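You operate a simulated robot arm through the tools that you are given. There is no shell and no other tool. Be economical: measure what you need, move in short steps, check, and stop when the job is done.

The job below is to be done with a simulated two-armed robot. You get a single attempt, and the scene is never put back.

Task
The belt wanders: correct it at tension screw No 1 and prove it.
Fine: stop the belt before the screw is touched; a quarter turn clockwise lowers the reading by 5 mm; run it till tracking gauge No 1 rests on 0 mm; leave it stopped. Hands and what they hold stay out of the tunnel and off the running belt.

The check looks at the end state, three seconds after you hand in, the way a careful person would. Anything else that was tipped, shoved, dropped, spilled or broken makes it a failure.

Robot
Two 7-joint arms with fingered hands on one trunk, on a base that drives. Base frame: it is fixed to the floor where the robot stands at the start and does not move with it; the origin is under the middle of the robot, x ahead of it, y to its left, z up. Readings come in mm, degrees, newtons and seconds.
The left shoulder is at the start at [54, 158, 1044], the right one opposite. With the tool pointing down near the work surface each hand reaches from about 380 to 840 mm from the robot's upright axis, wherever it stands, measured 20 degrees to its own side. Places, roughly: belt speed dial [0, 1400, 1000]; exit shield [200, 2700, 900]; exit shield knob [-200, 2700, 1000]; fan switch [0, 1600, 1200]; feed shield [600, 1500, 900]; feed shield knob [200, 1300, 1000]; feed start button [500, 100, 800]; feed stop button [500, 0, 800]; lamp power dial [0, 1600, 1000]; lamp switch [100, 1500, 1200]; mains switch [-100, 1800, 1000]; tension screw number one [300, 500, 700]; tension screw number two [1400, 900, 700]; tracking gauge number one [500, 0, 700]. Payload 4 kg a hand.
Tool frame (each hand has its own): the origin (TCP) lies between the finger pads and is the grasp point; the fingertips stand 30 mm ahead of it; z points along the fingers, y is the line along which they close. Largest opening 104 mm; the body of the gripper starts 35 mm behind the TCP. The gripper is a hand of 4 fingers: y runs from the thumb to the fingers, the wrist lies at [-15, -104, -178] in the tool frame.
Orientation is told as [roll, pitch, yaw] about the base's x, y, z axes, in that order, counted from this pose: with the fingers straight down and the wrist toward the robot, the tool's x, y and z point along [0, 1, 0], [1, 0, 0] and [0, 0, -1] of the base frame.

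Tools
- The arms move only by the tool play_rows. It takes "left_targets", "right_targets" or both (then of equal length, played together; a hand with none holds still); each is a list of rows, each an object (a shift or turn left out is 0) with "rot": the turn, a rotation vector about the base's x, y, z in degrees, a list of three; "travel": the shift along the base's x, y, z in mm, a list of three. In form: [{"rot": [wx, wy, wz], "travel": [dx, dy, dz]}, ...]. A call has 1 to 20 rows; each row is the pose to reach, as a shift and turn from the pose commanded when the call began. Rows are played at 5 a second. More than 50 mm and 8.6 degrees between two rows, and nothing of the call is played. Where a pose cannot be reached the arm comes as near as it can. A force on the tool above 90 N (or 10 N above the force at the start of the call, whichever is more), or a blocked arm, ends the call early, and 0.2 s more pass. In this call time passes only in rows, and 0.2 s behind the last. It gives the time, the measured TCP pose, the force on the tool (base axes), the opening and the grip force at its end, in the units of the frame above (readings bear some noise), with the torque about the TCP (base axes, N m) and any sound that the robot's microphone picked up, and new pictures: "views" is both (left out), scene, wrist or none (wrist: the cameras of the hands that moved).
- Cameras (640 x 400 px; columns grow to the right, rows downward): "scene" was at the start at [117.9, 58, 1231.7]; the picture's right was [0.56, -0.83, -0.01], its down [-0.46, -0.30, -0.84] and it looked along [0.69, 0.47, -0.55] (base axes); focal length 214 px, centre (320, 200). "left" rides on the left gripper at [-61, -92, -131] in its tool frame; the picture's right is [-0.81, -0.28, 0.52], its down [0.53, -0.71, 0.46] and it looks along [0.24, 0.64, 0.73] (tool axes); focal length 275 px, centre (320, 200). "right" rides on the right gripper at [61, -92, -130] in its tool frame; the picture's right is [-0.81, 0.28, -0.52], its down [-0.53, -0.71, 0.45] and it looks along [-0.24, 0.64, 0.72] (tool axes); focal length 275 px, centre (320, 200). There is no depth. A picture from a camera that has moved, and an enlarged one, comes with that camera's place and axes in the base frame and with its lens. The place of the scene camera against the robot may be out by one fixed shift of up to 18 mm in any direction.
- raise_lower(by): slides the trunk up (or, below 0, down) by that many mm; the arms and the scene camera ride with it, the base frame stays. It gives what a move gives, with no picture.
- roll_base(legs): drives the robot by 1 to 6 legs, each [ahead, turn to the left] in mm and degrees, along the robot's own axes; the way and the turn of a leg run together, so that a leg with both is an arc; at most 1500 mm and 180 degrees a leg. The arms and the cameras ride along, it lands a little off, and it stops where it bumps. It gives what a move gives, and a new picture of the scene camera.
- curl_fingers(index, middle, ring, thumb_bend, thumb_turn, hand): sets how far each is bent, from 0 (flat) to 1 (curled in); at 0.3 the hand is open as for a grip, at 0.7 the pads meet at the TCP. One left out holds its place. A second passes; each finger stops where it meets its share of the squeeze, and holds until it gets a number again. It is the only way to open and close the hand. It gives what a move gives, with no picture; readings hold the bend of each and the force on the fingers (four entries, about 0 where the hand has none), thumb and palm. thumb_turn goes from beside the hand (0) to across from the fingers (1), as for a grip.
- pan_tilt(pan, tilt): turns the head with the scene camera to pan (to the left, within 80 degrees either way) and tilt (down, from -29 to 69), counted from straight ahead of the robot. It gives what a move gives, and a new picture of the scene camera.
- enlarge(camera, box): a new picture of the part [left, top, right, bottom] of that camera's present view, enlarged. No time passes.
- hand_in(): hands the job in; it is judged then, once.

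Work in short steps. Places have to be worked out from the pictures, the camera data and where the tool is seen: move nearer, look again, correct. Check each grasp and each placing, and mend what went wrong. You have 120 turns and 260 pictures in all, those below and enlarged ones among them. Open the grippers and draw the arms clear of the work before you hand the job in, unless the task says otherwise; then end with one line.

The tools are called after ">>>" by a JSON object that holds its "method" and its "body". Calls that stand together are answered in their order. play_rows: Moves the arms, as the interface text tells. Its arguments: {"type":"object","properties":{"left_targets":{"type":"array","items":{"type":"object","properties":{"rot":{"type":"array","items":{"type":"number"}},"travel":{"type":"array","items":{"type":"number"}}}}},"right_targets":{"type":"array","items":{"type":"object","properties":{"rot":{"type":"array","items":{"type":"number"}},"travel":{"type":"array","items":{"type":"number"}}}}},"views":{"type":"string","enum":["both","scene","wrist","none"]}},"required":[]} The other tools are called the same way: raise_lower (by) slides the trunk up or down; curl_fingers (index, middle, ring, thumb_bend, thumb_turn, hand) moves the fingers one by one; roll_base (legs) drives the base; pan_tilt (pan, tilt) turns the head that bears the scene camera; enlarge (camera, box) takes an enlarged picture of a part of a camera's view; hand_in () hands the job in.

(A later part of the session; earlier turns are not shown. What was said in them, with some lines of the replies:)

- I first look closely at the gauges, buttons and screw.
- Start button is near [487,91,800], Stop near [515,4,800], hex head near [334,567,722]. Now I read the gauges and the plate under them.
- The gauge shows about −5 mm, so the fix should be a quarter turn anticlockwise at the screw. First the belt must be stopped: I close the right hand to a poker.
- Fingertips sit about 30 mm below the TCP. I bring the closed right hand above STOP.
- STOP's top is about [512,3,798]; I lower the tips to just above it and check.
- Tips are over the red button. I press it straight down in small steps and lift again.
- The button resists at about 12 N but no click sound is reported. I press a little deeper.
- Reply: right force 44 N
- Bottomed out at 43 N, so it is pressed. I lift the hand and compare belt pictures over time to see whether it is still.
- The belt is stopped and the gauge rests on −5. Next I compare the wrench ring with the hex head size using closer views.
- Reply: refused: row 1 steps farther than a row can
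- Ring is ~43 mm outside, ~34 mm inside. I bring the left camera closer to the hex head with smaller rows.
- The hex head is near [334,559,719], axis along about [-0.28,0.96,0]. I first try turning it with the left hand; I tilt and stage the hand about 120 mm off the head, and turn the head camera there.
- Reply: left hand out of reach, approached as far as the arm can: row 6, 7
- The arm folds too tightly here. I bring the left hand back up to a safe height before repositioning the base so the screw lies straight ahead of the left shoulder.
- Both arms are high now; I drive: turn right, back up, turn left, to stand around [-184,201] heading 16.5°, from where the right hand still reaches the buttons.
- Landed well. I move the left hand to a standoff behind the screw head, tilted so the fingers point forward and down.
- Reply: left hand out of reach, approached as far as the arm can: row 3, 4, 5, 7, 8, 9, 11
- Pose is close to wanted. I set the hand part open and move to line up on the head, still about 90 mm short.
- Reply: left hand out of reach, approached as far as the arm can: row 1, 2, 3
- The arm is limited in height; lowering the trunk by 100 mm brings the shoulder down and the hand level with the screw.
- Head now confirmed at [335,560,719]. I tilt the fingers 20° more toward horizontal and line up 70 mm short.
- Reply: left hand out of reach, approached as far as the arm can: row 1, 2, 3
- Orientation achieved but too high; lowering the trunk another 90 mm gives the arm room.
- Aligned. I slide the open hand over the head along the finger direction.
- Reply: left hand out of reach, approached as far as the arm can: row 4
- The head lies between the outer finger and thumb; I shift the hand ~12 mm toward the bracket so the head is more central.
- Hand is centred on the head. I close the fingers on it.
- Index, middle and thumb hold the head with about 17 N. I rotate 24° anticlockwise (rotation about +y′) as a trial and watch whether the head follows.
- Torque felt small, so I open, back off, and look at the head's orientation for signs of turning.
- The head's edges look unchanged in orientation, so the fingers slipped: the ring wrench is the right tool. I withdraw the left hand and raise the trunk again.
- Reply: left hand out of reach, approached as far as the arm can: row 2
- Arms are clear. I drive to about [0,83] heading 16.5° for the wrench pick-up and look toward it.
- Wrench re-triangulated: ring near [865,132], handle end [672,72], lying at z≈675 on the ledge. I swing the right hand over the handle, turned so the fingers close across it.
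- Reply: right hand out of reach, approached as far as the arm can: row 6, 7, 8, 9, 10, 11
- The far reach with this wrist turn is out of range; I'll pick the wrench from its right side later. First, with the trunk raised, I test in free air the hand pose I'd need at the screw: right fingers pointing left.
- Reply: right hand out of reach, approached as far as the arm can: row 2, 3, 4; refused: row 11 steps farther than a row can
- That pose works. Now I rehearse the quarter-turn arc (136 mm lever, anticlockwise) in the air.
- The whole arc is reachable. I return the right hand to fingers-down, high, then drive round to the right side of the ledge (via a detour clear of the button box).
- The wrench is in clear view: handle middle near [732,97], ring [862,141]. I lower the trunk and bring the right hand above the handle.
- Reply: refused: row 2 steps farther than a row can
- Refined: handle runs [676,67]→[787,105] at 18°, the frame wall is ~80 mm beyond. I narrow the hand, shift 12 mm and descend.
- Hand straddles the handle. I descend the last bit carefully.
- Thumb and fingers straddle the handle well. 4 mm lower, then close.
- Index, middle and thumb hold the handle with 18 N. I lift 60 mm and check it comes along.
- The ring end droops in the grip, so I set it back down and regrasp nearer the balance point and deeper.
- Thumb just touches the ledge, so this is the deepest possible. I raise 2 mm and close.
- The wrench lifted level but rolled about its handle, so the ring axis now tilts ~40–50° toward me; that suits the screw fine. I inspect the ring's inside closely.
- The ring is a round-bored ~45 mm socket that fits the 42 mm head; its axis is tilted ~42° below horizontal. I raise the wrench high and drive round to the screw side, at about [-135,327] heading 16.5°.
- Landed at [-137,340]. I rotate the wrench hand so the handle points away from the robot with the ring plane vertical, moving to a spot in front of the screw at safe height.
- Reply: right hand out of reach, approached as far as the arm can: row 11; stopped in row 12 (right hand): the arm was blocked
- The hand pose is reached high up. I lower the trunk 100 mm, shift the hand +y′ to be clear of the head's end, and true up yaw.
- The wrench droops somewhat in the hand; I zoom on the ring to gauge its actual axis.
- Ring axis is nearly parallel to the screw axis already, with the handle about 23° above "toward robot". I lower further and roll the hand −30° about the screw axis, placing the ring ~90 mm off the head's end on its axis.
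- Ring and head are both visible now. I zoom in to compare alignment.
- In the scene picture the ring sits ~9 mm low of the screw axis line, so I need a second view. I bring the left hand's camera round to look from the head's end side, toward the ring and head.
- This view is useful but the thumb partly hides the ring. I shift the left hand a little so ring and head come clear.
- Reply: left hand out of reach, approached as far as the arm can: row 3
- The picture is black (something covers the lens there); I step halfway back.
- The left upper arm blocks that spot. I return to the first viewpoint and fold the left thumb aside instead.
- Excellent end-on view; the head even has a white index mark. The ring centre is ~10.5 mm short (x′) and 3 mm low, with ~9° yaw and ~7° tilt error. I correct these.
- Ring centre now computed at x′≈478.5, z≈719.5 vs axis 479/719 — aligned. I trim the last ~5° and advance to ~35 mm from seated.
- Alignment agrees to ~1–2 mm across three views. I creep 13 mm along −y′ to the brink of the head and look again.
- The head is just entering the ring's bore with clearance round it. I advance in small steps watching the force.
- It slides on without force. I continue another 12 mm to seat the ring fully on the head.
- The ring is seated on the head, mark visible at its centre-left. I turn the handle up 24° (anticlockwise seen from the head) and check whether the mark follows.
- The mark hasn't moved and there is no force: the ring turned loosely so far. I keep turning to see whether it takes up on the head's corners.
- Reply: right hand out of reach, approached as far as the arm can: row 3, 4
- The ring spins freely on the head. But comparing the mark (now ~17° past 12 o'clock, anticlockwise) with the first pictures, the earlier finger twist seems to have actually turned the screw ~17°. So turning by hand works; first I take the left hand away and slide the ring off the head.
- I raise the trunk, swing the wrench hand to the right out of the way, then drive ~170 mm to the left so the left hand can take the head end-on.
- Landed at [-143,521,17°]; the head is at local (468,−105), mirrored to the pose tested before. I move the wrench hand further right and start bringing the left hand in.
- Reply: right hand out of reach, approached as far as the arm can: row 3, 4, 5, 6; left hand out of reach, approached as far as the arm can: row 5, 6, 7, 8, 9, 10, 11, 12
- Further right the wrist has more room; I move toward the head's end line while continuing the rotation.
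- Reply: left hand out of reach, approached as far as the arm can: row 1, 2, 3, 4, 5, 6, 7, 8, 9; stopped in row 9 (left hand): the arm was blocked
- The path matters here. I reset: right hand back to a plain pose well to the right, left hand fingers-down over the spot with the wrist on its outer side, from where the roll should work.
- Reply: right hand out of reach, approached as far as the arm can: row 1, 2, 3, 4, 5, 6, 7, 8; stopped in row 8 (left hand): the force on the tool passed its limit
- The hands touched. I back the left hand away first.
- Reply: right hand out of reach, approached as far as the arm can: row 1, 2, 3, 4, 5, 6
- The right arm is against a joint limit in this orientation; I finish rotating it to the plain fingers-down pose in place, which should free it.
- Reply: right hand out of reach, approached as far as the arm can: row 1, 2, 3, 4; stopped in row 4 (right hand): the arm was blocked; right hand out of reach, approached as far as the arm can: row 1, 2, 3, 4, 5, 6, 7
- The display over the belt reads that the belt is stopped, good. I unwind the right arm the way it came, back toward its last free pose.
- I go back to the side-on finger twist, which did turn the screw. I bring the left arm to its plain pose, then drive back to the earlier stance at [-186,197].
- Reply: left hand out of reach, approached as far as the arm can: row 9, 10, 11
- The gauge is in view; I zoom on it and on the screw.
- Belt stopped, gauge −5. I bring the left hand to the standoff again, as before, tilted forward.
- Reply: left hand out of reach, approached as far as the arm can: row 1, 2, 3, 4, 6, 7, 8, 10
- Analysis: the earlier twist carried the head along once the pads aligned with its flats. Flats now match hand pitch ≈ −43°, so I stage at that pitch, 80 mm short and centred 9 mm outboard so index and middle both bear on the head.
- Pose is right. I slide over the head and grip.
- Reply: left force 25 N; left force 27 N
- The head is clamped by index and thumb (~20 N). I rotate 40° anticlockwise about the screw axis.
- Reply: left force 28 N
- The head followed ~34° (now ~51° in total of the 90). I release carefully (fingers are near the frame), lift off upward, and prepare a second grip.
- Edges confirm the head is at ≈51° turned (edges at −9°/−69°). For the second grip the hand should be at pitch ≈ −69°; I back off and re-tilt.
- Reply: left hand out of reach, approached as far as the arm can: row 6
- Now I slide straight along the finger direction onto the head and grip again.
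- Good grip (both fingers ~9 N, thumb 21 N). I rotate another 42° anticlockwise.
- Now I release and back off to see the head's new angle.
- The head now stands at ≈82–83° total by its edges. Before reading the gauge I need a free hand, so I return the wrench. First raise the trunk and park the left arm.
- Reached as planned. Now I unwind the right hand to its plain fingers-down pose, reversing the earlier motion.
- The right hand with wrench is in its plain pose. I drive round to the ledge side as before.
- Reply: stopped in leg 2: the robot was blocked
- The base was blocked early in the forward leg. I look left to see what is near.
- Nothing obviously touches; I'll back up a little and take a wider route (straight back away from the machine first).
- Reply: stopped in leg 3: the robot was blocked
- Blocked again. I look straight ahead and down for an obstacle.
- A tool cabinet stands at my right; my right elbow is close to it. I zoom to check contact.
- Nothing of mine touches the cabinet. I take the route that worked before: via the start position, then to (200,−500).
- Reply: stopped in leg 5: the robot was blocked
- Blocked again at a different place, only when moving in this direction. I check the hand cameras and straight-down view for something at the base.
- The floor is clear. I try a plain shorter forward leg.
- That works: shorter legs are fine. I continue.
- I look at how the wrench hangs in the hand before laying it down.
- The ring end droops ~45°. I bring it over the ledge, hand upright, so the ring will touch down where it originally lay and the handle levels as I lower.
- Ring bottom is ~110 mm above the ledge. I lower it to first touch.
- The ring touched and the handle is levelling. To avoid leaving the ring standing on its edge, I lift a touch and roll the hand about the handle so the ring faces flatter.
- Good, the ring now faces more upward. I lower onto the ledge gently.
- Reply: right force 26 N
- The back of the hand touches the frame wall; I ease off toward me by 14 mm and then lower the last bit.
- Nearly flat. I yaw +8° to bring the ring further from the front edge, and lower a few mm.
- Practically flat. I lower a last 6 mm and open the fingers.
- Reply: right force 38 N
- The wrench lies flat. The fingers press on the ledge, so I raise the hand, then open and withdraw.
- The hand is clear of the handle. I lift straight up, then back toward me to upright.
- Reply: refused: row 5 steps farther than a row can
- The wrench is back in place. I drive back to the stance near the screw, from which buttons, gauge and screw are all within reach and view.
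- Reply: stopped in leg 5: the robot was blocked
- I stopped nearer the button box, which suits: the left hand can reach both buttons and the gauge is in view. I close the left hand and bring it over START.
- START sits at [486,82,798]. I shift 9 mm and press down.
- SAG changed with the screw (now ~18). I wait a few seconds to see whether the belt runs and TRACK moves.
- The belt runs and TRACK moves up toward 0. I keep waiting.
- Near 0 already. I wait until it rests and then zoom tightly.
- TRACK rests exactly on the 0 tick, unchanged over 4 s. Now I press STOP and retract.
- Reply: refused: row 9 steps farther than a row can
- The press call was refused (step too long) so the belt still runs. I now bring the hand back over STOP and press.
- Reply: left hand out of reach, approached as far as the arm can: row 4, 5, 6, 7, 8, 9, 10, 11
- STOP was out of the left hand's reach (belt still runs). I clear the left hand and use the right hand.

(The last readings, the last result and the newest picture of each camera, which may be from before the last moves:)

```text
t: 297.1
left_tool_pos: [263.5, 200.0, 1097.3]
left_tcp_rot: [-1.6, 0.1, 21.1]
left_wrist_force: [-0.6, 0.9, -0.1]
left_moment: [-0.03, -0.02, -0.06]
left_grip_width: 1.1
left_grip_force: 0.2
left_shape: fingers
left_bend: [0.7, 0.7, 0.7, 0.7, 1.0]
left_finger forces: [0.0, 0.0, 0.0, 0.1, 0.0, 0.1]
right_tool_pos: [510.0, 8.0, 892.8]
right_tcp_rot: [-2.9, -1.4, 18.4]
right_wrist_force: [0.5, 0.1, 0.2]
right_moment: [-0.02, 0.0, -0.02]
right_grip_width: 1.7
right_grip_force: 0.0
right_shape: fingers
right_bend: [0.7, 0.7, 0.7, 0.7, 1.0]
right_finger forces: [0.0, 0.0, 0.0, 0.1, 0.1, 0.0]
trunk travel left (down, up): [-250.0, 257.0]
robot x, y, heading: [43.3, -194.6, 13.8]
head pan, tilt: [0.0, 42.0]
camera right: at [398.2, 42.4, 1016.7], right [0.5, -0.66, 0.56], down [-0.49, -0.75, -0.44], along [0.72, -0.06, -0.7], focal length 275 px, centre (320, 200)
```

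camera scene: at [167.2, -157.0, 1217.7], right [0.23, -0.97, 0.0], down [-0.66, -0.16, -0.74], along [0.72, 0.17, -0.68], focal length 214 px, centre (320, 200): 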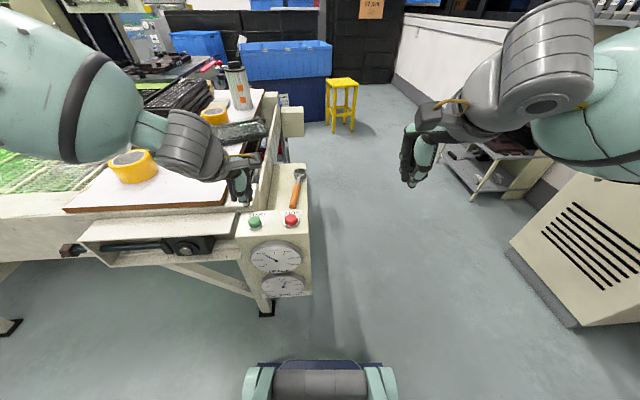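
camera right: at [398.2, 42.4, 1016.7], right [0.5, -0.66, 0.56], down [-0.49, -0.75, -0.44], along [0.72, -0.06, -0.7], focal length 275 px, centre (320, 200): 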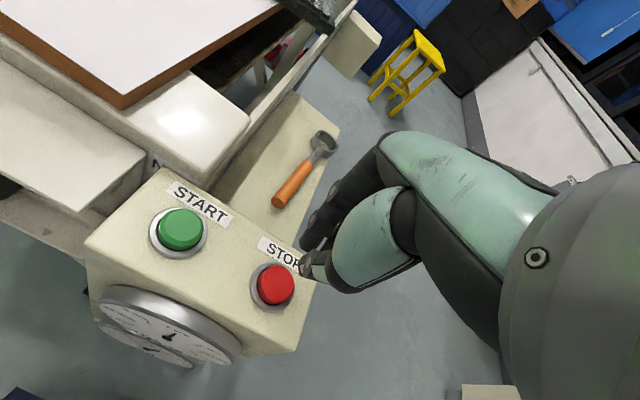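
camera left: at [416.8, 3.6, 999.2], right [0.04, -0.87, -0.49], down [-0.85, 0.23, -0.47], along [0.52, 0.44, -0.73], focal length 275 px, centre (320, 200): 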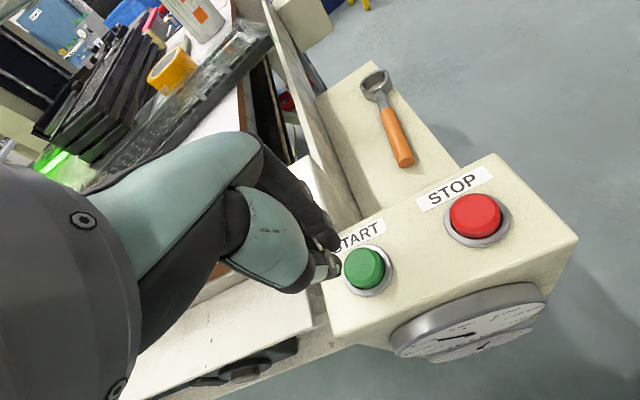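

STOP is at [512,0]; I press with the right hand.

>>> {"method": "play_rows", "body": {"right_targets": [{"travel": [-3, -5, -30]}, {"travel": [-3, -5, -55]}, {"travel": [-3, -5, -65]}, {"travel": [-3, -5, -71]}, {"travel": [-3, -5, -76]}, {"travel": [-3, -5, -80]}], "views": "wrist"}}

>>> {"method": "play_rows", "body": {"right_targets": [{"travel": [0, 0, 30]}, {"travel": [0, 0, 70]}, {"travel": [0, -35, 100]}, {"travel": [0, -75, 120]}, {"travel": [0, -115, 140]}], "views": "none"}}

>>> {"method": "enlarge", "body": {"camera": "scene", "box": [40, 130, 130, 190]}}

>>> {"method": "curl_fingers", "body": {"hand": "right", "index": 0.3, "middle": 0.3, "ring": 0.3, "thumb_bend": 0.3}}

>>> {"method": "enlarge", "body": {"camera": "scene", "box": [40, 130, 130, 190]}}

```text
t: 298.5
left_tool_pos: [261.8, 196.7, 1099.9]
left_tcp_rot: [-1.6, -0.1, 21.1]
left_wrist_force: [0.7, 0.0, 0.4]
left_moment: [-0.01, 0.01, 0.05]
left_grip_width: 1.1
left_grip_force: 0.1
left_shape: fingers
left_bend: [0.7, 0.7, 0.7, 0.7, 1.0]
left_finger forces: [0.0, 0.1, 0.0, 0.0, 0.0, 0.0]
right_tool_pos: [507.4, -0.3, 819.4]
right_tcp_rot: [-2.5, -2.2, 18.3]
right_wrist_force: [8.4, -0.7, 37.6]
right_moment: [0.42, -0.49, -0.11]
right_grip_width: 0.2
right_grip_force: 18.6
right_shape: fingers
right_bend: [0.71, 0.7, 0.7, 0.7, 1.0]
right_finger forces: [36.6, 0.8, 0.0, 0.0, 0.0, 0.0]
trunk travel left (down, up): [-250.0, 257.0]
robot x, y, heading: [42.3, -194.5, 13.6]
head pan, tilt: [0.0, 42.0]
camera right: at [394.4, 33.5, 943.3], right [0.49, -0.67, 0.56], down [-0.49, -0.74, -0.46], along [0.72, -0.05, -0.69], focal length 275 px, centre (320, 200)
```

right: 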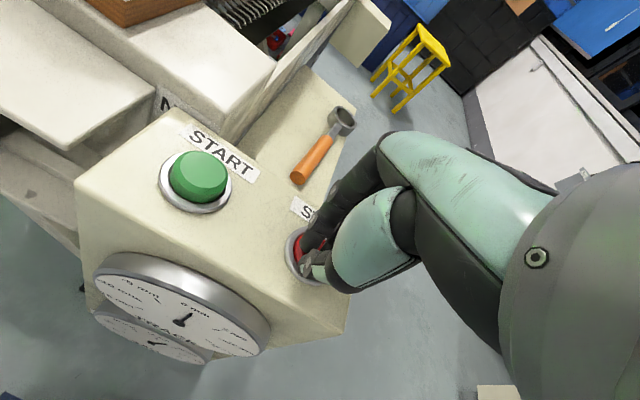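

```text
t: 299.7
left_tool_pos: [263.0, 197.2, 1098.6]
left_tcp_rot: [-1.4, -0.1, 21.2]
left_wrist_force: [0.7, -0.1, 0.3]
left_moment: [0.02, 0.02, 0.0]
left_grip_width: 1.2
left_grip_force: 0.0
left_shape: fingers
left_bend: [0.7, 0.7, 0.7, 0.7, 1.0]
left_finger forces: [0.1, 0.1, 0.1, 0.0, 0.0, 0.0]
right_tool_pos: [503.9, -117.0, 953.2]
right_tcp_rot: [-2.8, -1.4, 18.4]
right_wrist_force: [-0.7, -0.8, -0.3]
right_moment: [0.03, -0.04, 0.01]
right_grip_width: 1.3
right_grip_force: 0.1
right_shape: fingers
right_bend: [0.7, 0.7, 0.7, 0.7, 1.0]
right_finger forces: [0.0, 0.0, 0.2, 0.1, 0.0, 0.0]
trunk travel left (down, up): [-250.0, 257.0]
robot x, y, heading: [44.8, -195.8, 13.4]
head pan, tilt: [0.0, 42.0]
```

```text
6.67 times, centred on (85, 160) of scene
camera zoom: at [168.4, -157.6, 1217.6], right [0.23, -0.97, 0.0], down [-0.66, -0.16, -0.73], along [0.71, 0.17, -0.68], focal length 1430 px, centre (1887, 467)
```

zoom: 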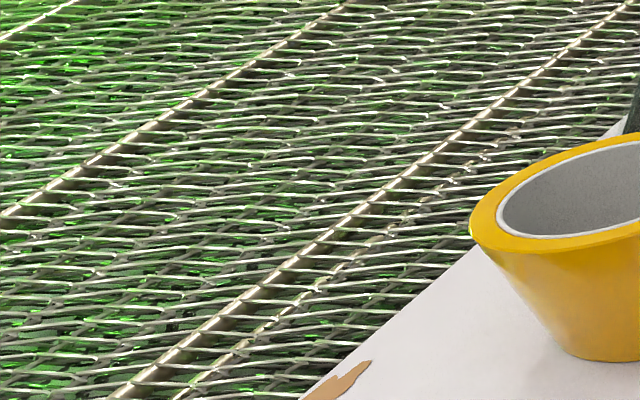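

```text
t: 300.7
left_tool_pos: [264.6, 197.9, 1098.6]
left_tcp_rot: [-1.5, 0.1, 21.0]
left_wrist_force: [0.4, 0.1, -0.5]
left_moment: [-0.03, -0.02, 0.01]
left_grip_width: 1.1
left_grip_force: 0.0
left_shape: fingers
left_bend: [0.7, 0.7, 0.7, 0.7, 1.0]
left_finger forces: [0.0, 0.0, 0.0, 0.0, 0.0, 0.1]
right_tool_pos: [505.1, -114.6, 954.3]
right_tcp_rot: [-2.8, -1.4, 18.5]
right_wrist_force: [0.6, -1.2, -0.3]
right_moment: [-0.01, 0.0, -0.02]
right_grip_width: 102.8
right_grip_force: 0.1
right_shape: fingers
right_bend: [0.3, 0.3, 0.3, 0.3, 0.98]
right_finger forces: [0.0, 0.1, 0.1, 0.0, 0.0, 0.0]
trunk travel left (down, up): [-250.0, 257.0]
robot x, y, heading: [45.9, -192.3, 13.5]
head pan, tilt: [0.0, 42.0]
```

```text
6.67 times, centred on (85, 160) of scene
camera zoom: at [168.8, -156.1, 1217.5], right [0.23, -0.97, 0.0], down [-0.66, -0.16, -0.73], along [0.71, 0.17, -0.68], focal length 1430 px, centre (1887, 467)
```

zoom: 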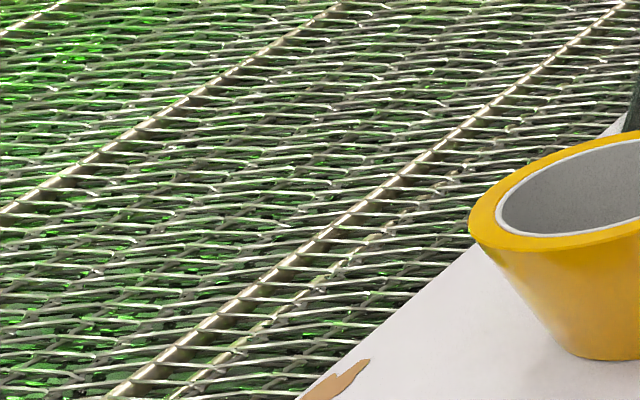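

The belt is stopped (rods no longer move). I open the left hand, draw both arms back, and take a final look at the gauge.

>>> {"method": "curl_fingers", "body": {"hand": "left", "index": 0.3, "middle": 0.3, "ring": 0.3, "thumb_bend": 0.3}}

>>> {"method": "play_rows", "body": {"right_targets": [{"travel": [-5, -35, 20]}, {"travel": [-15, -75, 40]}, {"travel": [-25, -115, 60]}], "views": "scene"}}

>>> {"method": "enlarge", "body": {"camera": "scene", "box": [245, 235, 315, 280]}}

```text
t: 301.7
left_tool_pos: [264.3, 198.6, 1097.8]
left_tcp_rot: [-1.5, 0.0, 21.1]
left_wrist_force: [-0.3, 0.0, -0.3]
left_moment: [0.01, -0.01, -0.01]
left_grip_width: 102.6
left_grip_force: 0.2
left_shape: fingers
left_bend: [0.3, 0.3, 0.3, 0.3, 0.98]
left_finger forces: [0.1, 0.0, 0.0, 0.0, 0.0, 0.0]
right_tool_pos: [505.4, -115.7, 953.0]
right_tcp_rot: [-2.8, -1.3, 18.3]
right_wrist_force: [-0.4, -0.6, -0.7]
right_moment: [-0.03, 0.01, -0.01]
right_grip_width: 102.7
right_grip_force: 0.0
right_shape: fingers
right_bend: [0.3, 0.3, 0.3, 0.3, 0.98]
right_finger forces: [0.1, 0.0, 0.0, 0.1, 0.0, 0.1]
trunk travel left (down, up): [-250.0, 257.0]
robot x, y, heading: [46.1, -191.0, 13.5]
head pan, tilt: [0.0, 42.0]
```

```text
t: 302.5
left_tool_pos: [263.1, 195.5, 1099.0]
left_tcp_rot: [-1.4, 0.0, 21.1]
left_wrist_force: [-0.8, -0.6, 0.5]
left_moment: [0.0, 0.03, -0.03]
left_grip_width: 102.9
left_grip_force: 0.0
left_shape: fingers
left_bend: [0.3, 0.3, 0.3, 0.3, 0.98]
left_finger forces: [0.0, 0.0, 0.0, 0.1, 0.1, 0.1]
right_tool_pos: [478.3, -233.3, 1014.5]
right_tcp_rot: [-2.8, -1.3, 18.5]
right_wrist_force: [0.5, -1.3, 0.4]
right_moment: [0.02, -0.01, -0.03]
right_grip_width: 102.7
right_grip_force: 0.0
right_shape: fingers
right_bend: [0.3, 0.3, 0.3, 0.3, 0.98]
right_finger forces: [0.0, 0.0, 0.0, 0.1, 0.2, 0.0]
trunk travel left (down, up): [-250.0, 257.0]
robot x, y, heading: [44.5, -194.6, 13.6]
head pan, tilt: [0.0, 42.0]
camera scene: at [168.2, -157.7, 1217.6], right [0.23, -0.97, 0.0], down [-0.66, -0.16, -0.73], along [0.71, 0.17, -0.68], focal length 214 px, centre (320, 200)
```

scene: 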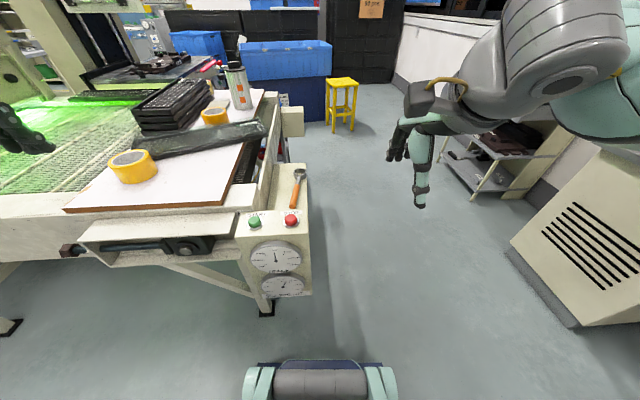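

```text
8.89 times, centred on (280, 258) of scene
camera zoom: at [168.2, -157.7, 1217.6], right [0.23, -0.97, 0.0], down [-0.66, -0.16, -0.73], along [0.71, 0.17, -0.68], focal length 1906 px, centre (676, -311)
```

zoom: 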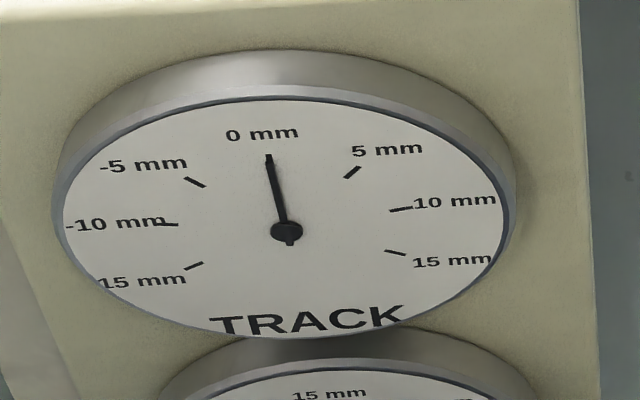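

The gauge rests on 0 mm, the belt is stopped, the wrench is back on its ledge, and both hands are open and clear. I hand in.

>>> {"method": "hand_in", "body": {}}

```text
The job is handed in.
```

The belt now tracks true: with the belt running, tracking gauge No 1 settled on 0 mm and stayed there, and the belt is now stopped. I stopped the belt before touching the screw, then turned tension screw No 1 anticlockwise with the fingers, by about a quarter turn as judged from the pictures. The ring wrench only spun on the head, so I laid it back on its ledge within a few centimetres of where it was. The hands bumped each other once while I was moving, and the right hand pressed the frame wall briefly while setting the wrench down; I saw nothing displaced.
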